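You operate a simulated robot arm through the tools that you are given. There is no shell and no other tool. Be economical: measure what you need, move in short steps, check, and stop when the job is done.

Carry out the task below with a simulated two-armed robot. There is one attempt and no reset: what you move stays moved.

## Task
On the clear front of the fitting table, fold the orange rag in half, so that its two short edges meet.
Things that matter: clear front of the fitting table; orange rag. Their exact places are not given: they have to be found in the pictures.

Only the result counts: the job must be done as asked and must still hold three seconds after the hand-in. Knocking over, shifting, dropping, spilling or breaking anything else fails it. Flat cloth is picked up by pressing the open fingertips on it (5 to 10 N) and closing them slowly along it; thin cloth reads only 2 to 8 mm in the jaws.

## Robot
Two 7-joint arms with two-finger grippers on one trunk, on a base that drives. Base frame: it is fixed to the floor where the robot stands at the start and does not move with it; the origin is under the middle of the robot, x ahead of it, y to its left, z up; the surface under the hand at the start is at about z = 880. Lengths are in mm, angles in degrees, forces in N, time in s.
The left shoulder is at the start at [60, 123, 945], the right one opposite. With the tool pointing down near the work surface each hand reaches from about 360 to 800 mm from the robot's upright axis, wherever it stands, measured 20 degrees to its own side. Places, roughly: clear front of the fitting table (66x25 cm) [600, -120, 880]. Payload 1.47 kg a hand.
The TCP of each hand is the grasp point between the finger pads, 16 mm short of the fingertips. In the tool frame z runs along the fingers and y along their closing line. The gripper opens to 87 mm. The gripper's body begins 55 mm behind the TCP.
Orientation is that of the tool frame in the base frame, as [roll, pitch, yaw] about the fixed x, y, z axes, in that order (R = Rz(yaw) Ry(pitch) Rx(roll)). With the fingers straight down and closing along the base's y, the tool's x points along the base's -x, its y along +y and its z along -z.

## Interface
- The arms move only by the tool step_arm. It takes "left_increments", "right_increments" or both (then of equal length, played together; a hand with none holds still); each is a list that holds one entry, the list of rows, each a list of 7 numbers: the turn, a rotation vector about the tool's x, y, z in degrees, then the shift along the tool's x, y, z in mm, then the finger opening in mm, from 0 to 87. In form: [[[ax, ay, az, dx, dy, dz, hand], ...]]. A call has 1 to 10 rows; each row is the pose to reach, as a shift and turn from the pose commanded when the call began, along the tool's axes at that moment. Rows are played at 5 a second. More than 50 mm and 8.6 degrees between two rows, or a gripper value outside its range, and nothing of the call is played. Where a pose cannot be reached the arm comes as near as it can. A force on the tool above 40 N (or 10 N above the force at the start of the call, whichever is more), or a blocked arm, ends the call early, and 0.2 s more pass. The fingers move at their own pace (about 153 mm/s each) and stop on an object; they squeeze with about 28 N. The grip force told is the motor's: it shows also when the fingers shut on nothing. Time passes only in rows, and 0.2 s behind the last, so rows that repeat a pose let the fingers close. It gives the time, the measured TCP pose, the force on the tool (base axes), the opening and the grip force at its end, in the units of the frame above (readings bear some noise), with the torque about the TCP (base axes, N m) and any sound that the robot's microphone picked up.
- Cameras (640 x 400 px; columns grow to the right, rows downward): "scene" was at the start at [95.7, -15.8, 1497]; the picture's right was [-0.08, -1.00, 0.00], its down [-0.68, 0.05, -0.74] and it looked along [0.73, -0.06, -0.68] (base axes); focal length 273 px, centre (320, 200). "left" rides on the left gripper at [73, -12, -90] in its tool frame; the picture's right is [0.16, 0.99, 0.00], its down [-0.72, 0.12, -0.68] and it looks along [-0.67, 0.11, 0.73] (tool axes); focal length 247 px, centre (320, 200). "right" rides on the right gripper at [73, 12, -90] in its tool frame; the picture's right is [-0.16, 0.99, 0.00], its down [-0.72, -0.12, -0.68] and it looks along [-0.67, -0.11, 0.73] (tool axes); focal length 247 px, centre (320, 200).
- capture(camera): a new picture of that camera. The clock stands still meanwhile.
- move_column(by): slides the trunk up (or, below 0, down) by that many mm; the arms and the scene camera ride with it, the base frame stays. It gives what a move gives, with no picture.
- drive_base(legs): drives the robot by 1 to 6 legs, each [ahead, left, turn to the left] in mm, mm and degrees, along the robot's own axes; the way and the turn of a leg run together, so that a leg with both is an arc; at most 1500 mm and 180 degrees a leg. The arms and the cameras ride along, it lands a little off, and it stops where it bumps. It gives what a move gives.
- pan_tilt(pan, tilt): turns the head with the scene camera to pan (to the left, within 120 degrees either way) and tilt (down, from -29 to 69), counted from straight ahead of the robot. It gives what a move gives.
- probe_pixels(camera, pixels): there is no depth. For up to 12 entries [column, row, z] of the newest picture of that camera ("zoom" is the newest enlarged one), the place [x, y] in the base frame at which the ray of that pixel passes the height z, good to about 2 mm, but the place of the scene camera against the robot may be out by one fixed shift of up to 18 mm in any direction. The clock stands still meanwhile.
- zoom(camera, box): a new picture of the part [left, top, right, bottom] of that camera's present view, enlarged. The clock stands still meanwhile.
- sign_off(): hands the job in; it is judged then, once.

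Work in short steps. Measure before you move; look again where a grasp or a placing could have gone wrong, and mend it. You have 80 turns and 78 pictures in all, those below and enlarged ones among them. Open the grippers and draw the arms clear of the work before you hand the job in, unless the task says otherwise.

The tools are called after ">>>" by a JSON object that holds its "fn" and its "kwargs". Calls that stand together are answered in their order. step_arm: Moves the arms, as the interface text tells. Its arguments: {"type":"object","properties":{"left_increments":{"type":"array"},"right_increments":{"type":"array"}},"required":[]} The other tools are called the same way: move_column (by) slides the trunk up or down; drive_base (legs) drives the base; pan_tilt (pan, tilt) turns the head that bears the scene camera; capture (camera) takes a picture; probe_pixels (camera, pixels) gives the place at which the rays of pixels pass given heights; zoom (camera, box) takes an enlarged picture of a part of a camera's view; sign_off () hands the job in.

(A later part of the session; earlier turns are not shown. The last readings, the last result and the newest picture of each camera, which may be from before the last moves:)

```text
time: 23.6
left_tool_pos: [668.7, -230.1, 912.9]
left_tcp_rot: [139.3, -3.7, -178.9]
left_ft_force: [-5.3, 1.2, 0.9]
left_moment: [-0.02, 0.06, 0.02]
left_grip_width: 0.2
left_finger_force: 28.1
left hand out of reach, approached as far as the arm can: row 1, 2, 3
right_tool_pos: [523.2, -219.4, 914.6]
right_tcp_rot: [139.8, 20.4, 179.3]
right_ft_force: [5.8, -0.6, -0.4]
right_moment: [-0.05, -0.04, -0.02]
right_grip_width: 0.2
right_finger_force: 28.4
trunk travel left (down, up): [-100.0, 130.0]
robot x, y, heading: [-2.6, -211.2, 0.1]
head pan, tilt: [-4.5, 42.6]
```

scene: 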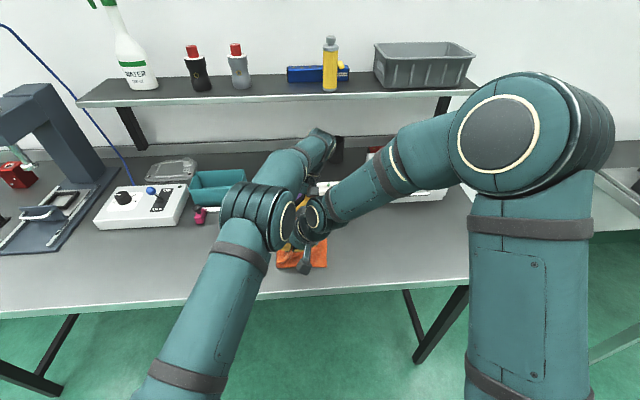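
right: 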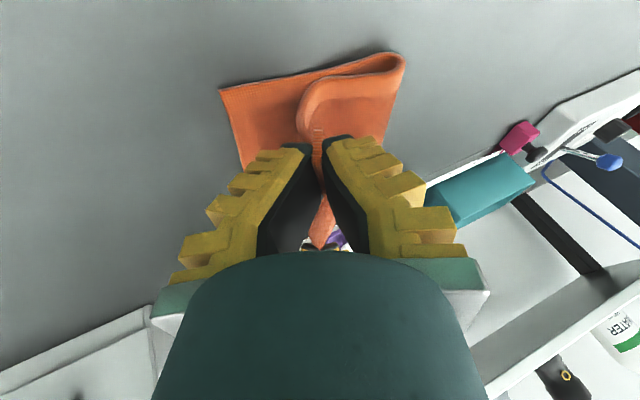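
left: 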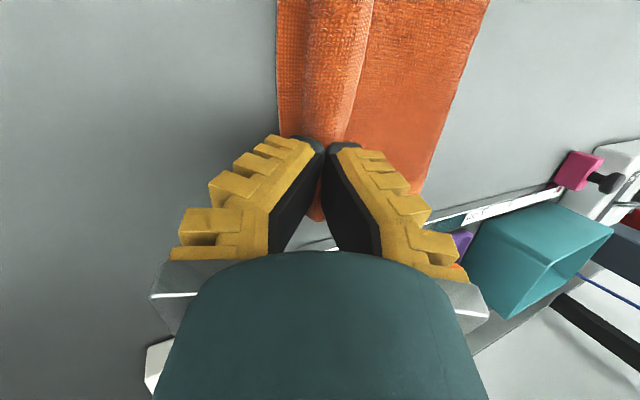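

The edge is now stretched taut between the hands, at about 5 N. I look before continuing.

>>> {"fn": "capture", "kwargs": {"camera": "scene"}}

>>> {"fn": "zoom", "kwargs": {"camera": "left", "box": [160, 0, 480, 200]}}

>>> {"fn": "zoom", "kwargs": {"camera": "right", "box": [160, 30, 480, 230]}}

```text
42 pictures are left
```

scene: 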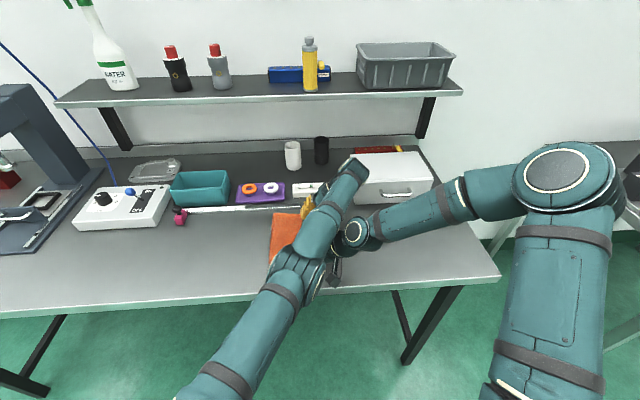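

```text
2.00 times, centred on (320, 100) of left
```

zoom: 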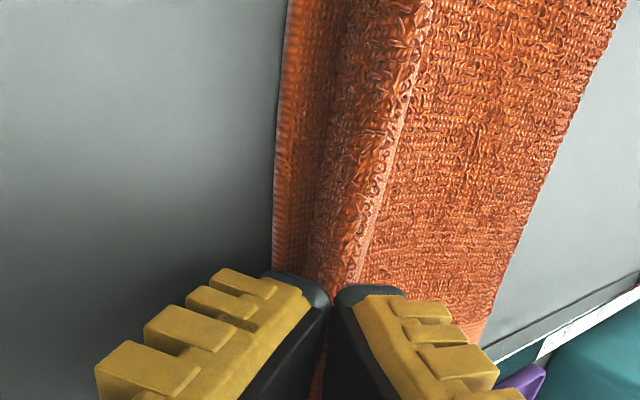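

```text
2.00 times, centred on (320, 130) of right
```

zoom: 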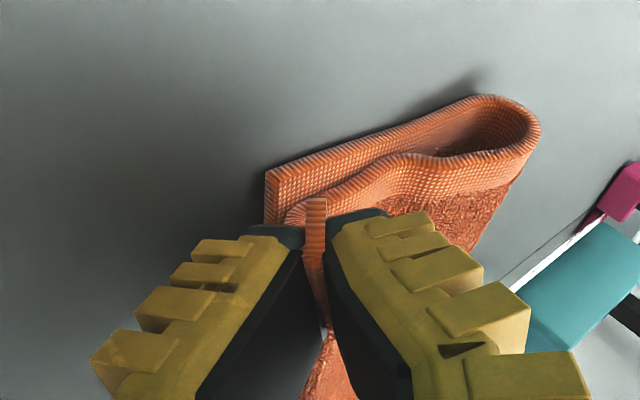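

I measure where the fold line and lower edge are now.

>>> {"fn": "probe_pixels", "kwargs": {"camera": "zoom", "pixels": [[265, 180, 881], [265, 220, 881], [538, 135, 890], [535, 165, 882], [285, 215, 890]]}}

>>> {"fn": "probe_pixels", "kwargs": {"camera": "left", "pixels": [[305, 0, 881], [297, 125, 881], [420, 110, 882], [460, 20, 882]]}}

```text
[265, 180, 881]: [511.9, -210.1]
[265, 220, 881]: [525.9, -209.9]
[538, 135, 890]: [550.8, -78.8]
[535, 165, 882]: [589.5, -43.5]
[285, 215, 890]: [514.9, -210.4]
```

```text
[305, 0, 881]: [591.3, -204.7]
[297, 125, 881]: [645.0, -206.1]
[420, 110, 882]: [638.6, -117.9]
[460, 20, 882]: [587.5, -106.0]
```

The lower edge is at y≈-208 and the fold at about -85, so the pull is nearly right; the left hand is about 10 mm too far. I ease the left hand back 8 mm and lower both by 4 mm.

>>> {"fn": "step_arm", "kwargs": {"left_increments": [[[0, 0, 0, 2, 1.5, 4.5, 0], [0, 0, 0, 3.6, 3, 8.8, 0], [0, 0, 0, 3.6, 3, 8.8, 0]]], "right_increments": [[[0, 0, 0, 0.7, -1.2, 1.5, 0], [0, 0, 0, 1.4, -2.4, 2.9, 0], [0, 0, 0, 1.4, -2.4, 2.9, 0]]]}}

>>> {"fn": "zoom", "kwargs": {"camera": "left", "box": [160, 0, 480, 200]}}

```text
time: 24.4
left_tool_pos: [672.5, -222.9, 907.9]
left_tcp_rot: [139.3, -3.7, -178.9]
left_ft_force: [-8.1, 1.1, 0.6]
left_moment: [0.0, 0.11, 0.05]
left_grip_width: 0.1
left_finger_force: 27.7
left hand out of reach, approached as far as the arm can: row 1, 2, 3
right_tool_pos: [522.6, -219.6, 910.0]
right_tcp_rot: [139.9, 20.5, 179.2]
right_ft_force: [8.4, -0.1, -0.9]
right_moment: [-0.02, -0.06, -0.1]
right_grip_width: 0.0
right_finger_force: 28.2
trunk travel left (down, up): [-100.0, 130.0]
robot x, y, heading: [-0.2, -210.3, -0.0]
head pan, tilt: [-4.5, 42.6]
```

```text
2.00 times, centred on (320, 100) of left
```

zoom: 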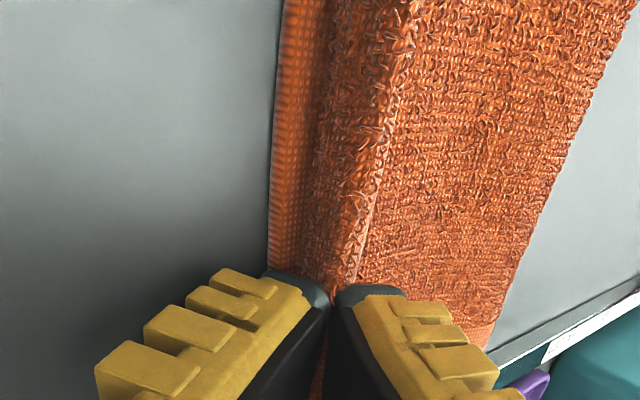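

The edge is overstretched along x at 8 N. I bring the left hand 10 mm nearer to relax it.

>>> {"fn": "step_arm", "kwargs": {"left_increments": [[[0, 0, 0, 5, 0, 0, 0], [0, 0, 0, 10, 0, 0, 0], [0, 0, 0, 10, 0, 0, 0]]]}}

```text
time: 25.2
left_tool_pos: [669.0, -228.5, 906.4]
left_tcp_rot: [139.3, -3.7, -178.9]
left_ft_force: [-6.8, 0.4, 0.9]
left_moment: [-0.05, 0.07, 0.05]
left_grip_width: 0.1
left_finger_force: 28.0
left hand out of reach, approached as far as the arm can: row 1, 2, 3
right_tool_pos: [522.0, -218.6, 909.4]
right_tcp_rot: [139.9, 20.3, 179.3]
right_ft_force: [6.1, -1.1, -1.6]
right_moment: [0.03, -0.06, -0.05]
right_grip_width: 0.0
right_finger_force: 28.1
trunk travel left (down, up): [-100.0, 130.0]
robot x, y, heading: [3.4, -209.4, -0.1]
head pan, tilt: [-4.5, 42.6]
```

Still at the reach limit; I ease the left hand further inward and undo 8° of its tilt.

>>> {"fn": "step_arm", "kwargs": {"left_increments": [[[4, 0, 0, 5, 3, 2, 0], [8, 0, 0, 9, 5, 4, 0], [8, 0, 0, 9, 5, 4, 0]]]}}

```text
time: 26.0
left_tool_pos: [677.8, -230.3, 908.0]
left_tcp_rot: [147.4, -3.9, -178.9]
left_ft_force: [-21.2, 1.3, 0.8]
left_moment: [0.02, 0.19, 0.11]
left_grip_width: 0.1
left_finger_force: 27.1
left hand out of reach, approached as far as the arm can: row 1, 2, 3
right_tool_pos: [524.8, -220.4, 911.9]
right_tcp_rot: [139.9, 20.5, 179.1]
right_ft_force: [21.3, -2.0, -1.1]
right_moment: [-0.04, -0.12, -0.17]
right_grip_width: 0.0
right_finger_force: 27.8
trunk travel left (down, up): [-100.0, 130.0]
robot x, y, heading: [1.7, -213.5, -0.2]
head pan, tilt: [-4.5, 42.6]
```

The commanded pose is evidently well beyond reach. I move it inward decisively, in a ramp, and read the result.

>>> {"fn": "step_arm", "kwargs": {"left_increments": [[[0, 0, 0, 10, 0, 0, 0], [0, 0, 0, 18, 0, 0, 0]]]}}

```text
time: 26.6
left_tool_pos: [677.1, -235.6, 907.6]
left_tcp_rot: [147.4, -3.7, -179.0]
left_ft_force: [-19.0, 3.0, 0.3]
left_moment: [0.02, 0.16, 0.11]
left_grip_width: 0.2
left_finger_force: 28.3
left hand out of reach, approached as far as the arm can: row 1, 2
right_tool_pos: [522.2, -219.1, 910.1]
right_tcp_rot: [139.8, 20.4, 179.2]
right_ft_force: [20.0, -2.9, -1.1]
right_moment: [-0.03, -0.1, -0.16]
right_grip_width: 0.0
right_finger_force: 27.9
trunk travel left (down, up): [-100.0, 130.0]
robot x, y, heading: [2.7, -211.2, 0.3]
head pan, tilt: [-4.5, 42.6]
```

Still limited. I continue moving the left command inward (−x and +y) until it's reachable again.

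>>> {"fn": "step_arm", "kwargs": {"left_increments": [[[0, 0, 0, 10, 5, 3, 0], [0, 0, 0, 20, 10, 6, 0], [0, 0, 0, 20, 10, 6, 0]]]}}

```text
time: 27.4
left_tool_pos: [676.8, -236.9, 907.9]
left_tcp_rot: [147.4, -3.8, -178.9]
left_ft_force: [-18.9, 2.0, 1.4]
left_moment: [0.04, 0.18, 0.11]
left_grip_width: 0.1
left_finger_force: 27.7
left hand out of reach, approached as far as the arm can: row 1, 2, 3
right_tool_pos: [522.5, -219.6, 910.5]
right_tcp_rot: [139.8, 20.5, 179.3]
right_ft_force: [19.3, -2.5, -1.5]
right_moment: [-0.04, -0.14, -0.2]
right_grip_width: 0.1
right_finger_force: 28.5
trunk travel left (down, up): [-100.0, 130.0]
robot x, y, heading: [-1.1, -212.8, 0.1]
head pan, tilt: [-4.5, 42.6]
```

I look at the left arm's posture to understand the limit.

>>> {"fn": "capture", "kwargs": {"camera": "scene"}}

>>> {"fn": "zoom", "kwargs": {"camera": "right", "box": [160, 30, 480, 230]}}

```text
38 pictures are left
```

scene: 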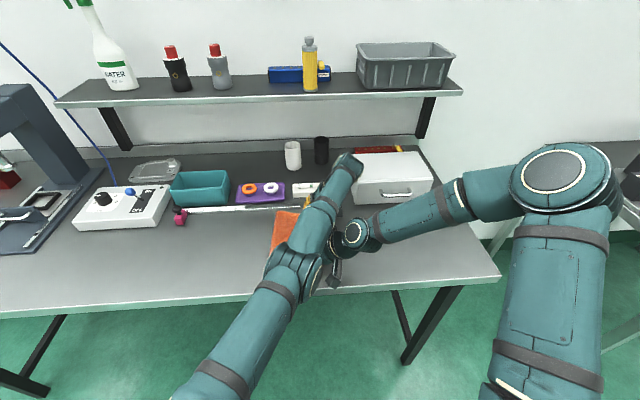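

```text
2.00 times, centred on (320, 130) of right
```

zoom: 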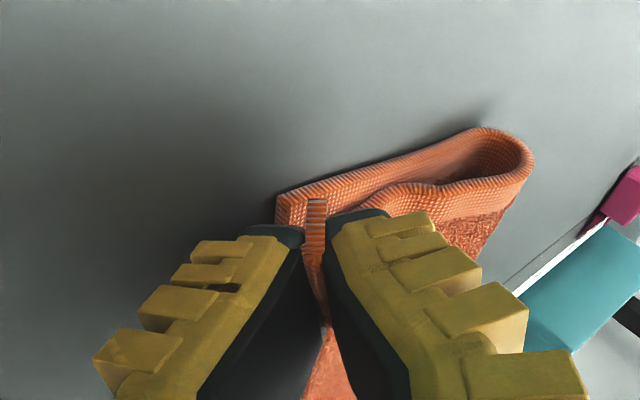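

The left arm is fully stretched. Since the right hand holds the edge firmly, I release the left fingers slightly here: the cloth will spring back to its own length.

>>> {"fn": "step_arm", "kwargs": {"left_increments": [[[0, 0, 0, 0, 0, 0, 6], [0, 0, 0, 0, 0, 0, 12], [0, 0, 0, 0, 0, 0, 12]]]}}

>>> {"fn": "zoom", "kwargs": {"camera": "left", "box": [160, 0, 480, 200]}}

```text
time: 28.2
left_tool_pos: [677.1, -237.5, 908.5]
left_tcp_rot: [147.5, -3.6, -179.0]
left_ft_force: [4.7, 0.4, 5.2]
left_moment: [-0.08, -0.21, 0.04]
left_grip_width: 17.4
left_finger_force: 3.8
right_tool_pos: [522.0, -218.4, 909.5]
right_tcp_rot: [139.8, 20.3, 179.3]
right_ft_force: [0.0, -0.1, -0.1]
right_moment: [0.01, 0.01, 0.04]
right_grip_width: 0.0
right_finger_force: 28.2
trunk travel left (down, up): [-100.0, 130.0]
robot x, y, heading: [-0.4, -211.4, -0.1]
head pan, tilt: [-4.5, 42.6]
```

```text
2.00 times, centred on (320, 100) of left
```

zoom: 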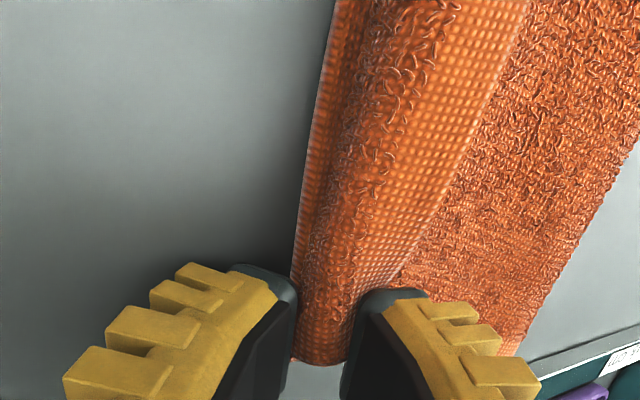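

The far hem is curled back towards +y. I lift the left hand clear so it can recover a normal posture, then look.

>>> {"fn": "step_arm", "kwargs": {"left_increments": [[[0, 0, 0, 1.3, 10.7, -17, 12], [0, 0, 0, 2.6, 21, -34, 12], [0, 0, 0, 10, 32, -50.5, 24], [8, 0, 0, 20, 42, -66, 24], [16, 0, 0, 30, 42, -66, 24], [24, 0, 0, 30, 42, -66, 24], [32, 0, 0, 30, 42, -66, 24], [32, 0, 0, 30, 42, -66, 24]]]}}

>>> {"fn": "capture", "kwargs": {"camera": "left"}}

>>> {"fn": "capture", "kwargs": {"camera": "right"}}

```text
time: 30.0
left_tool_pos: [704.3, -255.8, 995.2]
left_tcp_rot: [179.4, -3.7, -179.0]
left_ft_force: [-0.1, 0.1, 0.5]
left_moment: [-0.01, 0.03, 0.01]
left_grip_width: 30.2
left_finger_force: 4.6
left hand out of reach, approached as far as the arm can: row 3, 4, 5, 6, 7, 8
right_tool_pos: [522.1, -219.4, 909.5]
right_tcp_rot: [139.7, 20.4, 179.4]
right_ft_force: [-0.8, -0.4, -0.3]
right_moment: [0.02, -0.03, -0.03]
right_grip_width: 0.0
right_finger_force: 27.8
trunk travel left (down, up): [-100.0, 130.0]
robot x, y, heading: [0.5, -210.8, 0.0]
head pan, tilt: [-4.5, 42.6]
```

```text
35 pictures are left
```

left: 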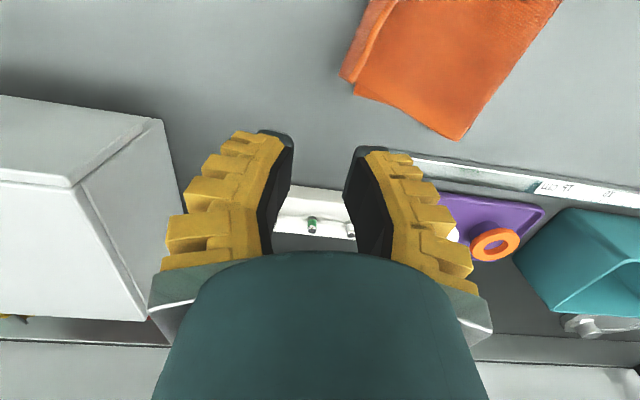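

```text
34 pictures are left
```

right: 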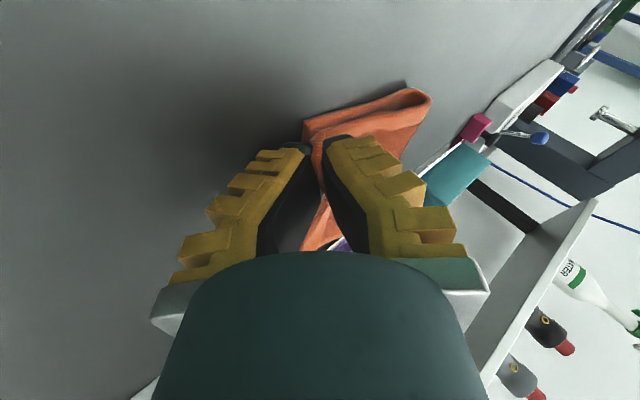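

The left hand's command was far outside; I pull it back towards the robot with a larger shift.

>>> {"fn": "step_arm", "kwargs": {"left_increments": [[[0, 0, 0, 40, 10, 0, 24], [0, 0, 0, 80, 25, 0, 24], [0, 0, 0, 80, 25, 0, 24]]]}}

```text
time: 30.8
left_tool_pos: [701.9, -258.8, 1005.2]
left_tcp_rot: [179.4, -3.6, -179.0]
left_ft_force: [0.1, -0.5, -0.7]
left_moment: [-0.03, -0.02, -0.01]
left_grip_width: 30.4
left_finger_force: 4.7
left hand out of reach, approached as far as the arm can: row 1, 2, 3
right_tool_pos: [521.5, -219.1, 910.9]
right_tcp_rot: [139.8, 20.5, 179.4]
right_ft_force: [-0.1, 0.8, 0.4]
right_moment: [0.02, 0.02, -0.01]
right_grip_width: 0.0
right_finger_force: 28.0
trunk travel left (down, up): [-100.0, 130.0]
robot x, y, heading: [-1.1, -211.5, 0.0]
head pan, tilt: [-4.5, 42.6]
```

The left arm seems stuck at its straight-elbow singularity. I try a combined up, left and inward motion to break it.

>>> {"fn": "step_arm", "kwargs": {"left_increments": [[[0, 0, 0, 20, 30, -20, 24], [0, 0, 0, 50, 60, -40, 24], [0, 0, 0, 80, 90, -60, 24], [0, 0, 0, 110, 120, -60, 24], [0, 0, 0, 110, 120, -60, 24]]]}}

>>> {"fn": "capture", "kwargs": {"camera": "scene"}}

```text
time: 32.0
left_tool_pos: [706.7, -169.2, 1101.3]
left_tcp_rot: [179.4, -3.8, -178.9]
left_ft_force: [0.6, 0.7, -0.5]
left_moment: [0.01, 0.03, 0.01]
left_grip_width: 30.5
left_finger_force: 4.4
left hand out of reach, approached as far as the arm can: row 1, 2, 3, 4, 5
right_tool_pos: [521.8, -219.5, 910.3]
right_tcp_rot: [139.8, 20.4, 179.3]
right_ft_force: [-0.4, -0.4, -0.8]
right_moment: [0.02, -0.02, -0.03]
right_grip_width: 0.1
right_finger_force: 28.1
trunk travel left (down, up): [-100.0, 130.0]
robot x, y, heading: [-1.2, -209.6, 0.1]
head pan, tilt: [-4.5, 42.6]
```

```text
33 pictures are left
```

scene: 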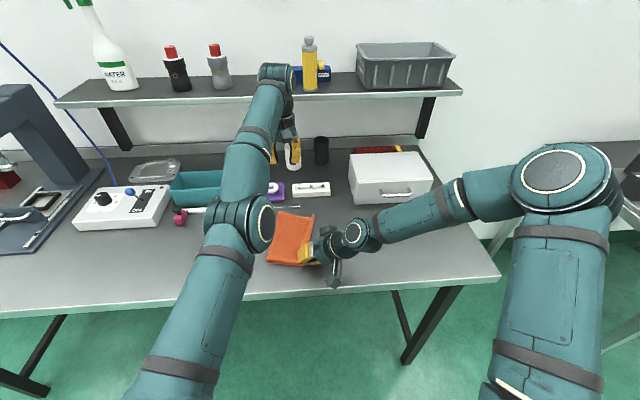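

The view is now clear and the cloth is intact. I keep moving the left hand inward with a large displacement.

>>> {"fn": "step_arm", "kwargs": {"left_increments": [[[0, 0, 0, 45, 10, 0, 24], [0, 0, 0, 90, 20, 0, 24], [0, 0, 0, 135, 30, 0, 24], [0, 0, 0, 180, 40, 0, 24], [0, 0, 0, 225, 50, 0, 24], [0, 0, 0, 225, 50, 0, 24]]]}}

```text
time: 33.4
left_tool_pos: [684.2, -161.6, 1173.7]
left_tcp_rot: [179.3, -3.6, -179.0]
left_ft_force: [0.0, 0.1, 0.8]
left_moment: [0.01, -0.04, -0.02]
left_grip_width: 30.3
left_finger_force: 4.8
left hand out of reach, approached as far as the arm can: row 1, 2, 3, 4, 5, 6
right_tool_pos: [521.3, -219.4, 910.2]
right_tcp_rot: [139.8, 20.3, 179.3]
right_ft_force: [-0.4, 0.0, 0.3]
right_moment: [-0.03, -0.06, -0.05]
right_grip_width: 0.0
right_finger_force: 28.6
trunk travel left (down, up): [-100.0, 130.0]
robot x, y, heading: [2.1, -210.2, -0.3]
head pan, tilt: [-4.5, 42.6]
```

The elbow is exactly straight, so inward targets give no progress. I add tool rotations (pitch and yaw), which should make the elbow joint move.

>>> {"fn": "step_arm", "kwargs": {"left_increments": [[[0, -8, 0, 10, 0, 0, 24], [0, -16, 0, 20, 0, 0, 24], [0, -24, 0, 30, 0, 0, 24], [0, -32, 0, 40, 0, 0, 24], [0, -40, 0, 40, 0, 0, 24], [0, -40, 0, 40, 0, 0, 24]]]}}

```text
time: 34.8
left_tool_pos: [784.0, -203.4, 1241.4]
left_tcp_rot: [179.2, 36.3, -179.5]
left_ft_force: [0.5, 0.3, -0.8]
left_moment: [0.01, -0.02, 0.01]
left_grip_width: 30.6
left_finger_force: 4.7
left hand out of reach, approached as far as the arm can: row 1, 2, 3, 4, 5, 6
right_tool_pos: [522.9, -218.5, 910.5]
right_tcp_rot: [139.9, 20.4, 179.3]
right_ft_force: [-0.3, 0.2, -0.3]
right_moment: [-0.03, 0.01, 0.02]
right_grip_width: 0.0
right_finger_force: 27.4
trunk travel left (down, up): [-100.0, 130.0]
robot x, y, heading: [3.9, -209.2, 0.1]
head pan, tilt: [-4.5, 42.6]
```

The straight elbow should flex when the hand moves in the flexing direction (down and towards −y), rather than up and left as I tried. I undo the lean while moving down in moderate steps.

>>> {"fn": "step_arm", "kwargs": {"left_increments": [[[0, 8, 0, 10, 0, 10, 24], [0, 16, 0, 20, 0, 25, 24], [0, 24, 0, 32, 0, 40, 24], [0, 32, 0, 45, 0, 55, 24], [0, 40, 0, 60, -10, 75, 24], [0, 40, 0, 70, -20, 95, 24], [0, 40, 0, 88, -30, 121, 24]]]}}

>>> {"fn": "capture", "kwargs": {"camera": "scene"}}

```text
time: 36.4
left_tool_pos: [702.9, -209.5, 1091.4]
left_tcp_rot: [179.4, -3.6, -178.9]
left_ft_force: [-0.7, 0.6, -0.2]
left_moment: [0.04, -0.02, -0.02]
left_grip_width: 30.3
left_finger_force: 4.5
left hand out of reach, approached as far as the arm can: row 1, 2, 3, 4, 5, 6, 7
right_tool_pos: [522.1, -219.4, 911.1]
right_tcp_rot: [139.7, 20.4, 179.3]
right_ft_force: [0.6, -0.6, -0.5]
right_moment: [-0.03, -0.03, -0.01]
right_grip_width: 0.0
right_finger_force: 27.2
trunk travel left (down, up): [-100.0, 130.0]
robot x, y, heading: [-2.7, -212.8, 0.5]
head pan, tilt: [-4.5, 42.6]
```

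```text
32 pictures are left
```

scene: 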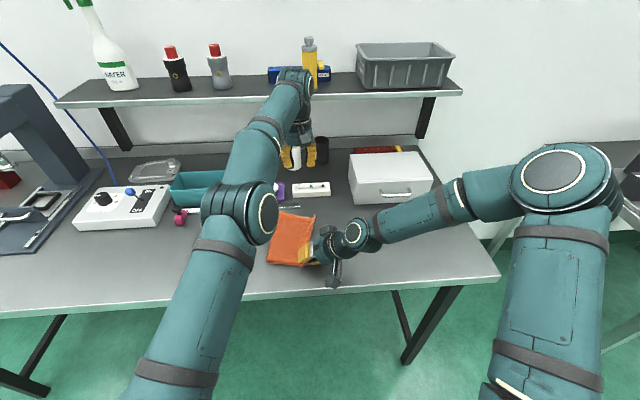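

The readings suggest the left command still lies far outside reach. I move it 240 mm inward with some leftward shift, away from the right arm.

>>> {"fn": "step_arm", "kwargs": {"left_increments": [[[0, 0, 0, 45, 15, 0, 24], [0, 0, 0, 90, 30, 0, 24], [0, 0, 0, 135, 45, 0, 24], [0, 0, 0, 180, 60, 0, 24], [0, 0, 0, 225, 75, 0, 24], [0, 0, 0, 270, 90, 0, 24], [0, 0, 0, 270, 90, 0, 24]]]}}

```text
time: 38.0
left_tool_pos: [433.2, -124.1, 1109.5]
left_tcp_rot: [179.3, -3.7, -179.0]
left_ft_force: [0.0, 0.0, 0.0]
left_moment: [0.0, -0.01, -0.03]
left_grip_width: 30.4
left_finger_force: 4.9
right_tool_pos: [523.1, -219.5, 909.6]
right_tcp_rot: [139.8, 20.4, 179.2]
right_ft_force: [-0.3, -0.4, 0.8]
right_moment: [0.01, 0.01, 0.02]
right_grip_width: 0.2
right_finger_force: 28.1
trunk travel left (down, up): [-100.0, 130.0]
robot x, y, heading: [-0.2, -210.1, 0.1]
head pan, tilt: [-4.5, 42.6]
```

The left arm is free again. I move it over the far part of the rag, at a safe height and comfortable posture, to inspect the hem.

>>> {"fn": "step_arm", "kwargs": {"left_increments": [[[0, 0, 0, -45, 0, 0, 24], [0, 0, 0, -90, 0, 10, 24], [0, 0, 0, -135, -5, 20, 24], [0, 0, 0, -175, -10, 35, 24], [0, 0, 0, -207, -16, 50, 24], [0, 0, 0, -222, -26, 79, 24], [0, 0, 0, -222, -26, 79, 24]]]}}

>>> {"fn": "capture", "kwargs": {"camera": "left"}}

>>> {"fn": "capture", "kwargs": {"camera": "scene"}}

```text
time: 39.6
left_tool_pos: [650.1, -144.7, 1016.1]
left_tcp_rot: [179.4, -3.7, -179.0]
left_ft_force: [0.3, 0.6, -0.4]
left_moment: [0.04, -0.02, 0.01]
left_grip_width: 30.3
left_finger_force: 4.4
right_tool_pos: [522.0, -218.5, 911.7]
right_tcp_rot: [139.8, 20.4, 179.3]
right_ft_force: [0.4, -0.7, -0.3]
right_moment: [-0.02, -0.01, -0.01]
right_grip_width: 0.0
right_finger_force: 28.2
trunk travel left (down, up): [-100.0, 130.0]
robot x, y, heading: [5.1, -211.2, -0.0]
head pan, tilt: [-4.5, 42.6]
```

```text
31 pictures are left
```

left: 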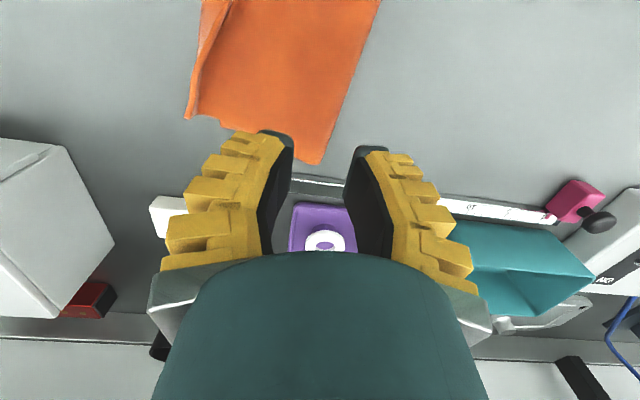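

```text
30 pictures are left
```

scene: 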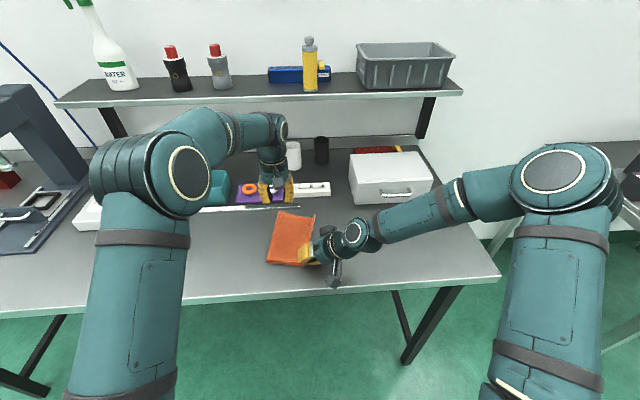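

>>> {"fn": "zoom", "kwargs": {"camera": "left", "box": [160, 0, 400, 150]}}

>>> {"fn": "zoom", "kwargs": {"camera": "scene", "box": [250, 200, 346, 280]}}

>>> {"fn": "probe_pixels", "kwargs": {"camera": "left", "pixels": [[186, 117, 883], [196, 100, 883], [203, 30, 883], [311, 163, 883], [379, 2, 883], [198, 113, 883]]}}

```text
2.67 times, centred on (280, 75) of left
```

zoom: 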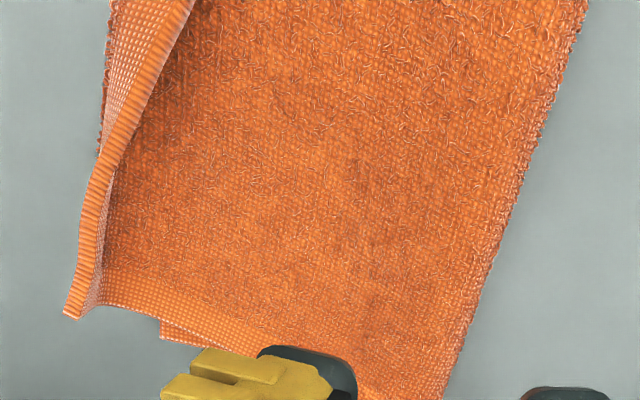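

```text
5.00 times, centred on (298, 240) of scene
```

zoom: 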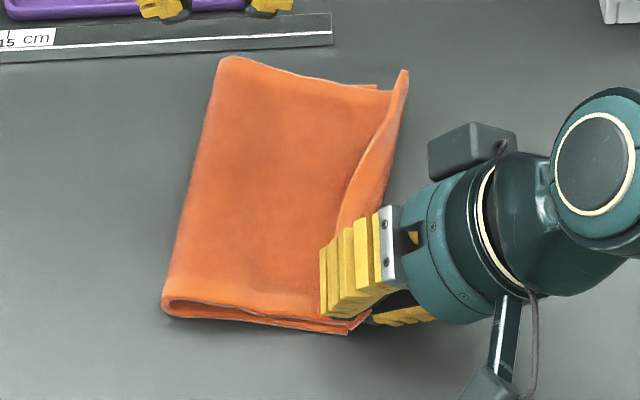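

```text
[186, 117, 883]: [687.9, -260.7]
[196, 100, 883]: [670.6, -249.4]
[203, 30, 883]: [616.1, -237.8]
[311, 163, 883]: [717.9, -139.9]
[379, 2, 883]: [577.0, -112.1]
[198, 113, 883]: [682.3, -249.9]
```

The rag is nearly folded; the far hem has sprung outward, standing at y≈-255. Now I release the right fingers slightly and withdraw along the tool axis, up and outward, so the near hem lays outward too.

>>> {"fn": "step_arm", "kwargs": {"right_increments": [[[0, 0, 0, 0, 0, 0, 5], [0, 0, 0, 0, 0, 0, 8], [0, 0, 0, 0, 0, -8, 8], [0, 0, 0, 0, 0, -20, 8], [0, 0, 0, 0, 0, -45, 10], [0, 0, 0, 0, 0, -90, 24], [0, 0, 0, 0, 0, -120, 24]]]}}

>>> {"fn": "zoom", "kwargs": {"camera": "scene", "box": [250, 200, 346, 280]}}

>>> {"fn": "capture", "kwargs": {"camera": "right"}}

```text
time: 41.2
left_tool_pos: [650.0, -144.9, 1016.9]
left_tcp_rot: [179.4, -3.8, -179.1]
left_ft_force: [-0.3, -0.1, 0.8]
left_moment: [0.03, -0.02, 0.04]
left_grip_width: 30.5
left_finger_force: 4.9
right_tool_pos: [487.4, -295.2, 996.3]
right_tcp_rot: [139.8, 20.4, 179.3]
right_ft_force: [0.6, -0.4, -0.9]
right_moment: [-0.01, -0.03, 0.0]
right_grip_width: 30.1
right_finger_force: 4.6
trunk travel left (down, up): [-100.0, 130.0]
robot x, y, heading: [2.3, -211.3, -0.3]
head pan, tilt: [-4.5, 42.6]
```

```text
5.00 times, centred on (298, 240) of scene
```

zoom: 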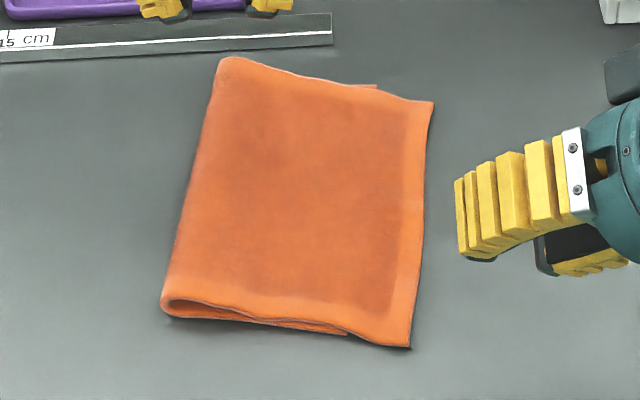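

```text
26 pictures are left
```

right: 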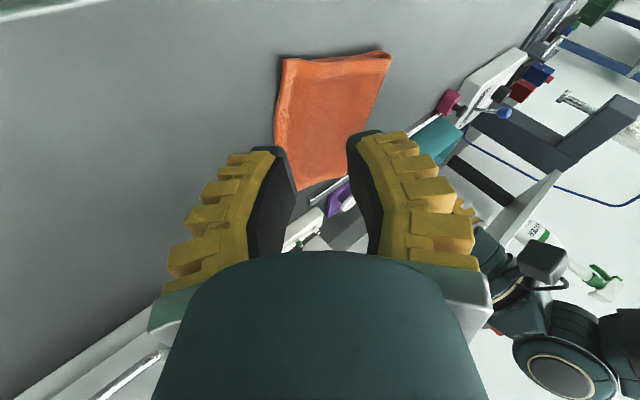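

The hem has unrolled flat, but the upper layer overhangs the lower one by about 30 mm. I measure both edges precisely.

>>> {"fn": "zoom", "kwargs": {"camera": "left", "box": [120, 0, 400, 175]}}

>>> {"fn": "zoom", "kwargs": {"camera": "right", "box": [240, 30, 440, 155]}}

>>> {"fn": "probe_pixels", "kwargs": {"camera": "scene", "pixels": [[336.4, 220.2, 883], [332, 269.6, 883], [325.4, 217.2, 881], [319.6, 266.6, 881], [295, 212, 885], [282.5, 262, 885]]}}

```text
2.29 times, centred on (260, 88) of left
```

zoom: 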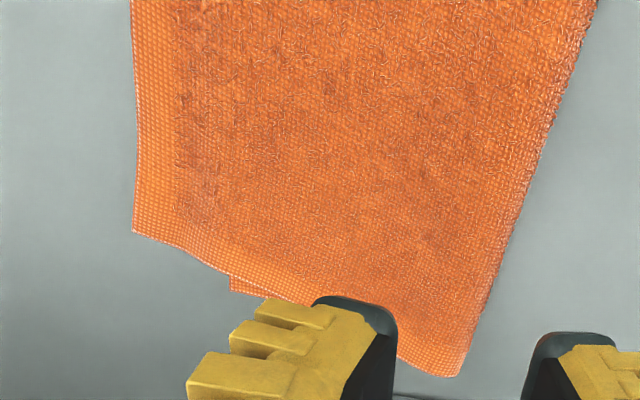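

```text
3.20 times, centred on (340, 92) of right
```

zoom: 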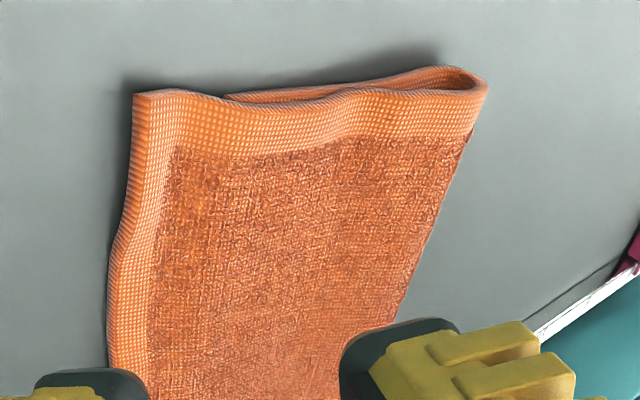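

```text
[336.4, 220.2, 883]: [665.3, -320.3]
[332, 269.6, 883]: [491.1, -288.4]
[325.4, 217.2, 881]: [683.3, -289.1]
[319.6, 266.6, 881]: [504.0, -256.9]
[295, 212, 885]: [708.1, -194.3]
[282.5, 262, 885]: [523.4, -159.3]
```

The scene camera disagrees with the hand cameras in y, so I cross-check with the right and left hand views.

>>> {"fn": "probe_pixels", "kwargs": {"camera": "right", "pixels": [[282.5, 59.5, 890], [310, 60, 881], [272.5, 143, 883], [391, 55, 885], [365, 126, 883]]}}

>>> {"fn": "probe_pixels", "kwargs": {"camera": "left", "pixels": [[178, 102, 883], [221, 126, 881], [178, 5, 883], [319, 164, 883], [378, 5, 883]]}}

>>> {"fn": "capture", "kwargs": {"camera": "scene"}}

```text
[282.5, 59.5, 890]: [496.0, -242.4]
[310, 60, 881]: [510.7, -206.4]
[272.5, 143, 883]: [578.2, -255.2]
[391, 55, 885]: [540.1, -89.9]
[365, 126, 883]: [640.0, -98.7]
```

```text
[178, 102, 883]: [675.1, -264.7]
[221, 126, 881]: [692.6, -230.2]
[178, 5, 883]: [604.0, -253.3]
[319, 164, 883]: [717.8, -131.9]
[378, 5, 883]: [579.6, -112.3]
```

```text
23 pictures are left
```

scene: 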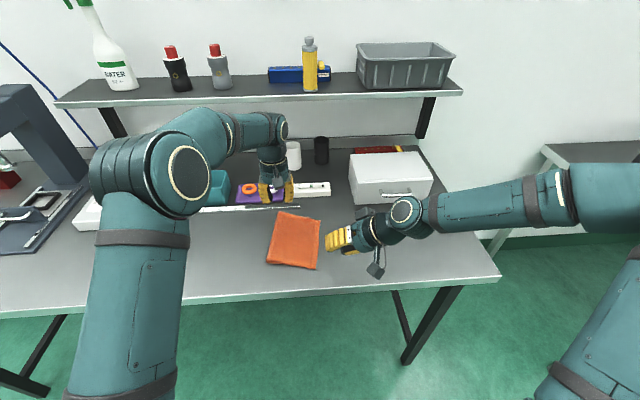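

Hand cameras agree: the upper edge runs (496,-242)→(675,-265) and the lower edge (511,-206)→(693,-230). The upper edge must move by about (+17,+35). I shift the base 40 mm right for reach, then straighten the right hand.

>>> {"fn": "drive_base", "kwargs": {"legs": [[0, -40, 0]]}}

>>> {"fn": "step_arm", "kwargs": {"right_increments": [[[8, 0, 0, 0, 0, 0, 18], [16, 0, 0, 0, 0, 0, 18], [24, 0, 0, 0, 0, 0, 18], [32, 0, 0, 0, 0, 0, 18], [40, 0, 0, 0, 0, 0, 18], [40, 0, 0, 0, 0, 0, 18]]], "left_increments": [[[0, 4, 0, 0, 0, 0, 18], [0, 8, 0, 0, 0, 0, 18], [0, 8, 0, 0, 0, 0, 18], [0, 8, 0, 0, 0, 0, 18], [0, 8, 0, 0, 0, 0, 18], [0, 8, 0, 0, 0, 0, 18]]]}}

```text
time: 42.2
left_tool_pos: [649.8, -184.2, 1016.6]
left_tcp_rot: [179.3, -3.7, -178.9]
left_ft_force: [0.1, -0.3, -0.4]
left_moment: [0.04, -0.04, -0.02]
left_grip_width: 30.2
left_finger_force: 5.2
right_tool_pos: [489.1, -334.8, 996.4]
right_tcp_rot: [139.8, 20.5, 179.2]
right_ft_force: [-0.3, -1.4, 1.4]
right_moment: [0.01, 0.02, -0.01]
right_grip_width: 30.2
right_finger_force: 4.9
trunk travel left (down, up): [-100.0, 130.0]
robot x, y, heading: [0.9, -250.9, 0.4]
head pan, tilt: [-4.5, 42.6]
```

```text
time: 43.6
left_tool_pos: [650.4, -185.3, 1016.7]
left_tcp_rot: [179.2, -11.6, -178.9]
left_ft_force: [0.9, -0.9, 0.3]
left_moment: [0.02, -0.01, 0.0]
left_grip_width: 24.1
left_finger_force: 4.5
right_tool_pos: [488.4, -336.6, 995.5]
right_tcp_rot: [179.8, 20.2, 179.2]
right_ft_force: [0.2, -0.3, -0.2]
right_moment: [0.0, -0.01, 0.01]
right_grip_width: 24.5
right_finger_force: 4.8
trunk travel left (down, up): [-100.0, 130.0]
robot x, y, heading: [-0.9, -247.6, -0.0]
head pan, tilt: [-4.5, 42.6]
```

I bring both hands above the overhanging hem, each yawed 7° to match the edge.

>>> {"fn": "step_arm", "kwargs": {"left_increments": [[[0, 0, 0, -4, -15, 17, 18], [0, 0, 0, -8, -30, 34, 18], [-0.7, 0, 3.5, -13, -45, 52, 18], [-1.5, 0, 7.3, -17.3, -59, 70, 18], [-1.5, 0, 7.3, -17.3, -59, 70, 18]]], "right_increments": [[[0, 0, 0, -3, 28, 10, 18], [0, 0, 0, -6, 56, 22, 18], [1.3, 0, 3.5, -9, 84, 40, 18], [2.6, 0, 6.9, -12.2, 109.6, 58.3, 18], [2.6, 0, 6.9, -12.2, 109.6, 58.3, 18]]]}}

>>> {"fn": "capture", "kwargs": {"camera": "left"}}

>>> {"fn": "capture", "kwargs": {"camera": "right"}}

```text
time: 44.9
left_tool_pos: [653.9, -241.6, 943.3]
left_tcp_rot: [179.4, -11.7, 173.7]
left_ft_force: [0.5, 0.7, -0.8]
left_moment: [-0.01, 0.03, 0.01]
left_grip_width: 24.3
left_finger_force: 4.2
right_tool_pos: [521.4, -225.8, 945.4]
right_tcp_rot: [179.8, 20.3, 171.8]
right_ft_force: [0.4, 0.7, -0.8]
right_moment: [0.0, 0.0, 0.0]
right_grip_width: 24.6
right_finger_force: 4.3
trunk travel left (down, up): [-100.0, 130.0]
robot x, y, heading: [-0.1, -248.4, -0.1]
head pan, tilt: [-4.5, 42.6]
```

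```text
22 pictures are left
```

left: 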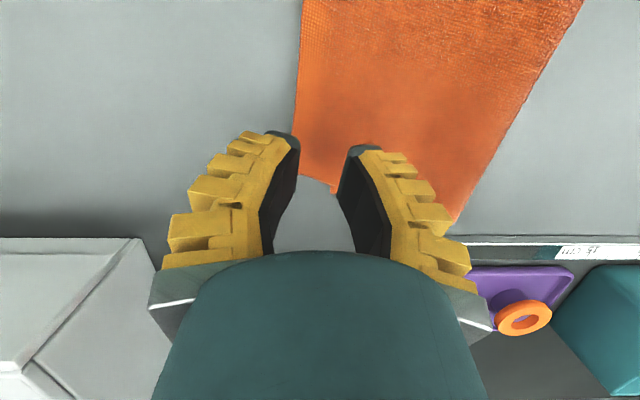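

```text
21 pictures are left
```

right: 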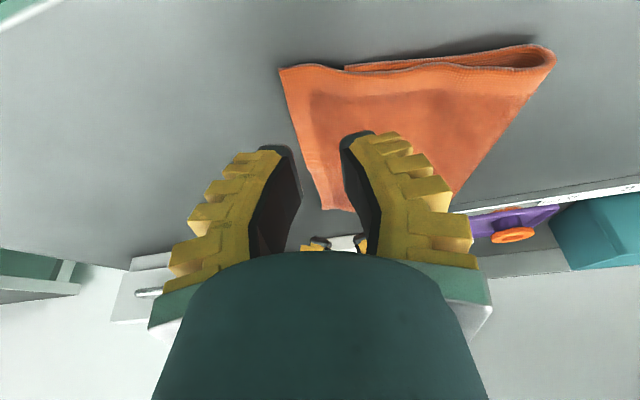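

>>> {"fn": "probe_pixels", "kwargs": {"camera": "left", "pixels": [[299, 175, 883], [298, 100, 883], [302, 5, 883], [332, 194, 881]]}}

>>> {"fn": "probe_pixels", "kwargs": {"camera": "right", "pixels": [[280, 72, 888], [300, 135, 884], [345, 67, 881], [322, 208, 883]]}}

```text
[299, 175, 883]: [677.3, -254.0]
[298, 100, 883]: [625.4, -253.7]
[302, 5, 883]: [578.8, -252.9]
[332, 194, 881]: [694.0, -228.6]
```

```text
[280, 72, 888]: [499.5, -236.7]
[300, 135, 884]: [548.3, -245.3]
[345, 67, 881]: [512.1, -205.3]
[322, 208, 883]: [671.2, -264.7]
```

The hem edge is at y≈-255 (far) and ≈-241 (near). I shift both hands inward slightly and go down to just above contact.

>>> {"fn": "step_arm", "kwargs": {"left_increments": [[[0, 0, 0, -2.5, 4, 12, 18], [0, 0, 0, -5, 4, 24, 18], [0, 0, 0, -7.7, 4, 37.2, 18], [0, 0, 0, -8.1, 4, 39.2, 18], [0, 0, 0, -8.5, 4, 41.2, 18], [0, 0, 0, -8.5, 4, 41.2, 18]]], "right_increments": [[[0, 0, 0, 4.4, 2.5, 12, 18], [0, 0, 0, 8.8, 2.5, 24, 18], [0, 0, 0, 13.2, 2.5, 35.6, 18], [0, 0, 0, 13.9, 2.5, 37.5, 18], [0, 0, 0, 14.6, 2.5, 39.4, 18], [0, 0, 0, 15.3, 2.5, 41.3, 18]]]}}

```text
time: 46.2
left_tool_pos: [655.1, -231.8, 900.8]
left_tcp_rot: [179.4, -11.9, 174.2]
left_ft_force: [0.6, 2.8, 8.8]
left_moment: [0.2, -0.07, -0.01]
left_grip_width: 19.9
left_finger_force: 7.7
right_tool_pos: [522.7, -226.8, 904.6]
right_tcp_rot: [179.8, 20.6, 171.4]
right_ft_force: [0.3, -1.0, 1.4]
right_moment: [0.03, -0.01, 0.0]
right_grip_width: 21.5
right_finger_force: 5.0
trunk travel left (down, up): [-100.0, 130.0]
robot x, y, heading: [-0.2, -248.2, 0.2]
head pan, tilt: [-4.5, 42.6]
```

The left hand presses, but its inner finger sits over the double layer. I lift it 3 mm, shift 6 mm outward and press again; the right hand goes 2.5 mm lower.

>>> {"fn": "step_arm", "kwargs": {"left_increments": [[[0, 0, 0, 0.8, 0, -4, 18], [0, 0, 0, 0.8, -6, -4, 18], [0, 0, 0, 0.4, -6, -2, 18], [0, 0, 0, 0, -6, 0, 18], [0, 0, 0, 0, -6, 0.8, 18]]], "right_increments": [[[0, 0, 0, 0, 0, 0, 18], [0, 0, 0, 0, 0, 0, 18], [0, 0, 0, 0.4, 0, 1, 18], [0, 0, 0, 0.7, 0, 2, 18], [0, 0, 0, 1, 0, 2.8, 18]]]}}

```text
time: 47.5
left_tool_pos: [654.5, -231.8, 899.7]
left_tcp_rot: [179.3, -11.9, 174.8]
left_ft_force: [0.8, 3.5, 13.8]
left_moment: [0.29, -0.12, 0.02]
left_grip_width: 19.8
left_finger_force: 8.1
right_tool_pos: [521.5, -230.1, 901.3]
right_tcp_rot: [-179.9, 20.4, 171.1]
right_ft_force: [1.3, -4.4, 14.6]
right_moment: [0.31, 0.01, 0.02]
right_grip_width: 21.5
right_finger_force: 3.2
trunk travel left (down, up): [-100.0, 130.0]
robot x, y, heading: [-1.0, -250.0, 0.2]
head pan, tilt: [-4.5, 42.6]
```

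The hands appear to touch each other above the work. Since the correction is only about 35 mm, I'll do the corners one at a time: right hand retreats and the left lifts a little.

>>> {"fn": "step_arm", "kwargs": {"left_increments": [[[0, 0, 0, 2, 0, -8, 18], [0, 0, 0, 4, 0, -18, 18], [0, 0, 0, 4, 0, -18, 18], [0, 0, 0, 4, 0, -18, 18], [0, 0, 0, 4, 0, -18, 18], [0, 0, 0, 4, 0, -18, 18]]], "right_increments": [[[0, 0, 0, -3, 0, -10, 18], [0, 0, 0, -8, -10, -30, 18], [0, 0, 0, -14, -50, -50, 18], [0, 0, 0, -20, -90, -70, 18], [0, 0, 0, -20, -130, -70, 18], [0, 0, 0, -20, -170, -70, 18]]]}}

>>> {"fn": "capture", "kwargs": {"camera": "left"}}

>>> {"fn": "zoom", "kwargs": {"camera": "scene", "box": [240, 190, 360, 290]}}

```text
time: 48.9
left_tool_pos: [653.0, -244.7, 921.5]
left_tcp_rot: [179.3, -11.8, 173.7]
left_ft_force: [-0.3, -0.4, -0.7]
left_moment: [0.02, -0.02, -0.04]
left_grip_width: 24.3
left_finger_force: 4.7
right_tool_pos: [492.9, -390.6, 971.7]
right_tcp_rot: [179.8, 20.4, 172.0]
right_ft_force: [-0.1, -1.2, -0.1]
right_moment: [0.01, -0.01, -0.02]
right_grip_width: 24.5
right_finger_force: 5.3
trunk travel left (down, up): [-100.0, 130.0]
robot x, y, heading: [-1.0, -249.8, 0.1]
head pan, tilt: [-4.5, 42.6]
```

```text
20 pictures are left
```

left: 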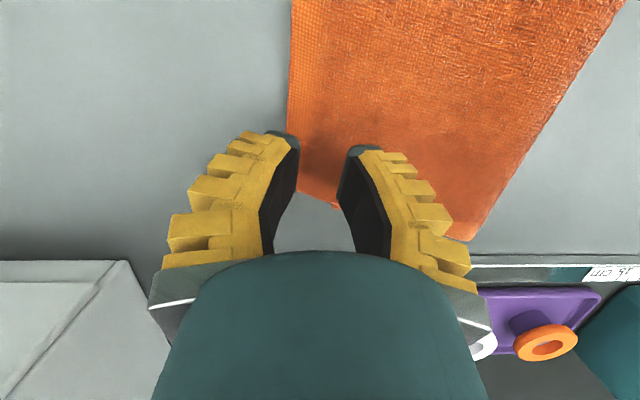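

```text
4.00 times, centred on (300, 240) of scene
```

zoom: 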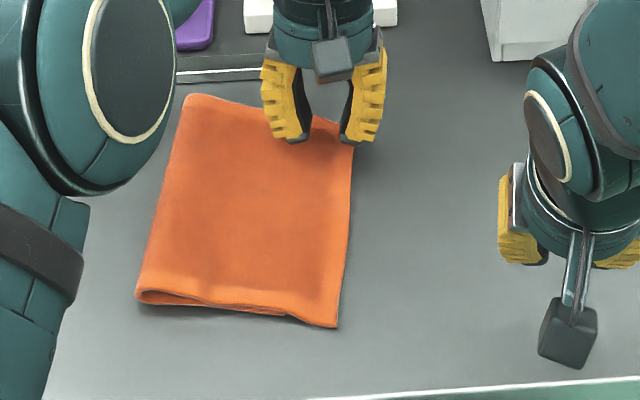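

Confirmed. I locate the hem again relative to the left hand.

>>> {"fn": "probe_pixels", "kwargs": {"camera": "left", "pixels": [[299, 188, 883], [289, 100, 883], [292, 10, 883], [337, 209, 881], [465, 240, 884]]}}

```text
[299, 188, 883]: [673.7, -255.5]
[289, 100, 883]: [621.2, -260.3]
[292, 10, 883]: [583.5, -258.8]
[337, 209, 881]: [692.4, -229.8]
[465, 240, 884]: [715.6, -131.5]
```

The edge at x≈655 is at y≈-258. I shift 4 mm inward and press down with the left hand alone.

>>> {"fn": "step_arm", "kwargs": {"left_increments": [[[0, 0, 0, -2.5, 4, 12, 18], [0, 0, 0, -4, 4, 19.5, 18], [0, 0, 0, -4.4, 4, 21.5, 18], [0, 0, 0, -4.7, 4, 23, 18], [0, 0, 0, -4.7, 4, 23, 18]]]}}

```text
time: 50.0
left_tool_pos: [652.9, -240.3, 899.1]
left_tcp_rot: [179.4, -11.5, 173.6]
left_ft_force: [2.3, -4.3, 27.3]
left_moment: [0.36, -0.36, -0.11]
left_grip_width: 21.3
left_finger_force: 1.4
right_tool_pos: [492.5, -391.2, 972.3]
right_tcp_rot: [179.7, 20.3, 171.9]
right_ft_force: [-0.1, -0.4, 0.2]
right_moment: [0.02, 0.0, 0.01]
right_grip_width: 24.5
right_finger_force: 5.5
trunk travel left (down, up): [-100.0, 130.0]
robot x, y, heading: [-1.3, -250.9, 0.1]
head pan, tilt: [-4.5, 42.6]
```

That's 27 N, which is too hard, so I ease up 2 mm.

>>> {"fn": "step_arm", "kwargs": {"left_increments": [[[0, 0, 0, 0.2, 0, -1, 18], [0, 0, 0, 0.4, 0, -2, 18], [0, 0, 0, 0.4, 0, -2, 18]]]}}

```text
time: 50.9
left_tool_pos: [652.4, -239.5, 898.8]
left_tcp_rot: [179.3, -11.7, 173.8]
left_ft_force: [3.1, -3.3, 24.2]
left_moment: [0.32, -0.31, -0.08]
left_grip_width: 22.2
left_finger_force: 1.3
right_tool_pos: [492.1, -389.3, 971.8]
right_tcp_rot: [179.9, 20.4, 172.0]
right_ft_force: [-0.2, 0.2, 0.2]
right_moment: [-0.01, 0.01, -0.01]
right_grip_width: 24.7
right_finger_force: 5.3
trunk travel left (down, up): [-100.0, 130.0]
robot x, y, heading: [-3.4, -250.0, 0.1]
head pan, tilt: [-4.5, 42.6]
```

>>> {"fn": "step_arm", "kwargs": {"left_increments": [[[0, 0, 0, 0.4, 0, -2, 18], [0, 0, 0, 0.6, 0, -3, 18], [0, 0, 0, 0.6, 0, -3, 18]]]}}

```text
time: 51.6
left_tool_pos: [650.8, -239.4, 898.9]
left_tcp_rot: [179.3, -11.8, 173.7]
left_ft_force: [-0.3, -2.6, 11.7]
left_moment: [0.13, -0.04, -0.02]
left_grip_width: 22.0
left_finger_force: 3.0
right_tool_pos: [491.7, -389.1, 970.9]
right_tcp_rot: [179.8, 20.5, 171.9]
right_ft_force: [0.0, 0.2, -0.2]
right_moment: [-0.01, 0.01, -0.01]
right_grip_width: 24.5
right_finger_force: 4.7
trunk travel left (down, up): [-100.0, 130.0]
robot x, y, heading: [0.6, -250.6, 0.1]
head pan, tilt: [-4.5, 42.6]
```

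The press is now about 12 N; I raise another 0.5 mm while closing slowly.

>>> {"fn": "step_arm", "kwargs": {"left_increments": [[[0, 0, 0, 0.1, 0, -0.5, 17], [0, 0, 0, 0.1, 0, -0.5, 15], [0, 0, 0, 0.1, 0, -0.5, 12], [0, 0, 0, 0.1, 0, -0.5, 9], [0, 0, 0, 0.1, 0, -0.5, 6], [0, 0, 0, 0.1, 0, -0.5, 3], [0, 0, 0, 0.1, 0, -0.5, 0], [0, 0, 0, 0.1, 0, -0.5, 0]]]}}

>>> {"fn": "zoom", "kwargs": {"camera": "left", "box": [200, 60, 440, 260]}}

```text
time: 53.5
left_tool_pos: [652.0, -239.9, 901.9]
left_tcp_rot: [179.3, -11.8, 173.7]
left_ft_force: [-0.1, -1.0, 4.0]
left_moment: [0.0, -0.01, 0.0]
left_grip_width: 0.0
left_finger_force: 27.8
right_tool_pos: [492.8, -390.1, 970.8]
right_tcp_rot: [179.9, 20.3, 171.9]
right_ft_force: [0.1, -0.1, -0.6]
right_moment: [0.0, -0.01, 0.01]
right_grip_width: 24.5
right_finger_force: 4.9
trunk travel left (down, up): [-100.0, 130.0]
robot x, y, heading: [0.3, -250.5, 0.1]
head pan, tilt: [-4.5, 42.6]
```

```text
2.00 times, centred on (320, 160) of left
```

zoom: 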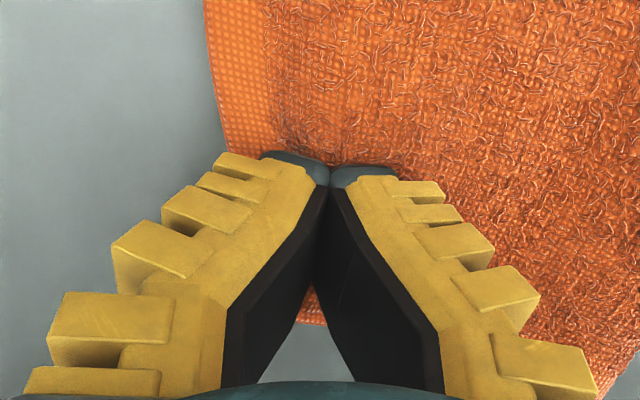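

A ridge seems pinched. I lift 14 mm and check before moving.

>>> {"fn": "step_arm", "kwargs": {"left_increments": [[[0, 0, 0, 1.2, 0, -6, 0], [0, 0, 0, 2.8, 0, -13.8, 0], [0, 0, 0, 2.8, 0, -13.8, 0]]]}}

>>> {"fn": "capture", "kwargs": {"camera": "left"}}

>>> {"fn": "zoom", "kwargs": {"camera": "scene", "box": [250, 200, 346, 280]}}

```text
time: 54.2
left_tool_pos: [653.3, -239.2, 914.9]
left_tcp_rot: [179.3, -11.8, 173.7]
left_ft_force: [-0.1, 0.0, -0.9]
left_moment: [0.0, -0.01, 0.04]
left_grip_width: 0.0
left_finger_force: 27.9
right_tool_pos: [493.2, -389.6, 970.4]
right_tcp_rot: [179.8, 20.4, 171.8]
right_ft_force: [-0.5, -0.3, -0.3]
right_moment: [-0.02, 0.01, 0.0]
right_grip_width: 24.6
right_finger_force: 4.7
trunk travel left (down, up): [-100.0, 130.0]
robot x, y, heading: [1.8, -250.7, 0.1]
head pan, tilt: [-4.5, 42.6]
```

```text
17 pictures are left
```

left: 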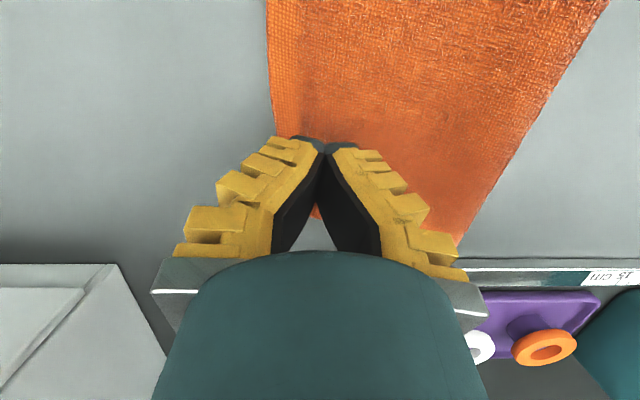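

```text
5.00 times, centred on (298, 240) of scene
```

zoom: 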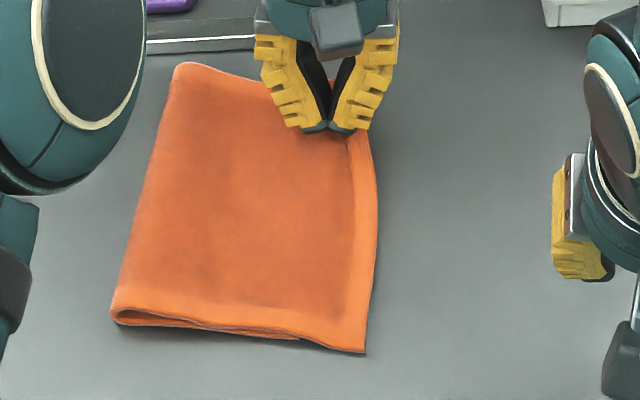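

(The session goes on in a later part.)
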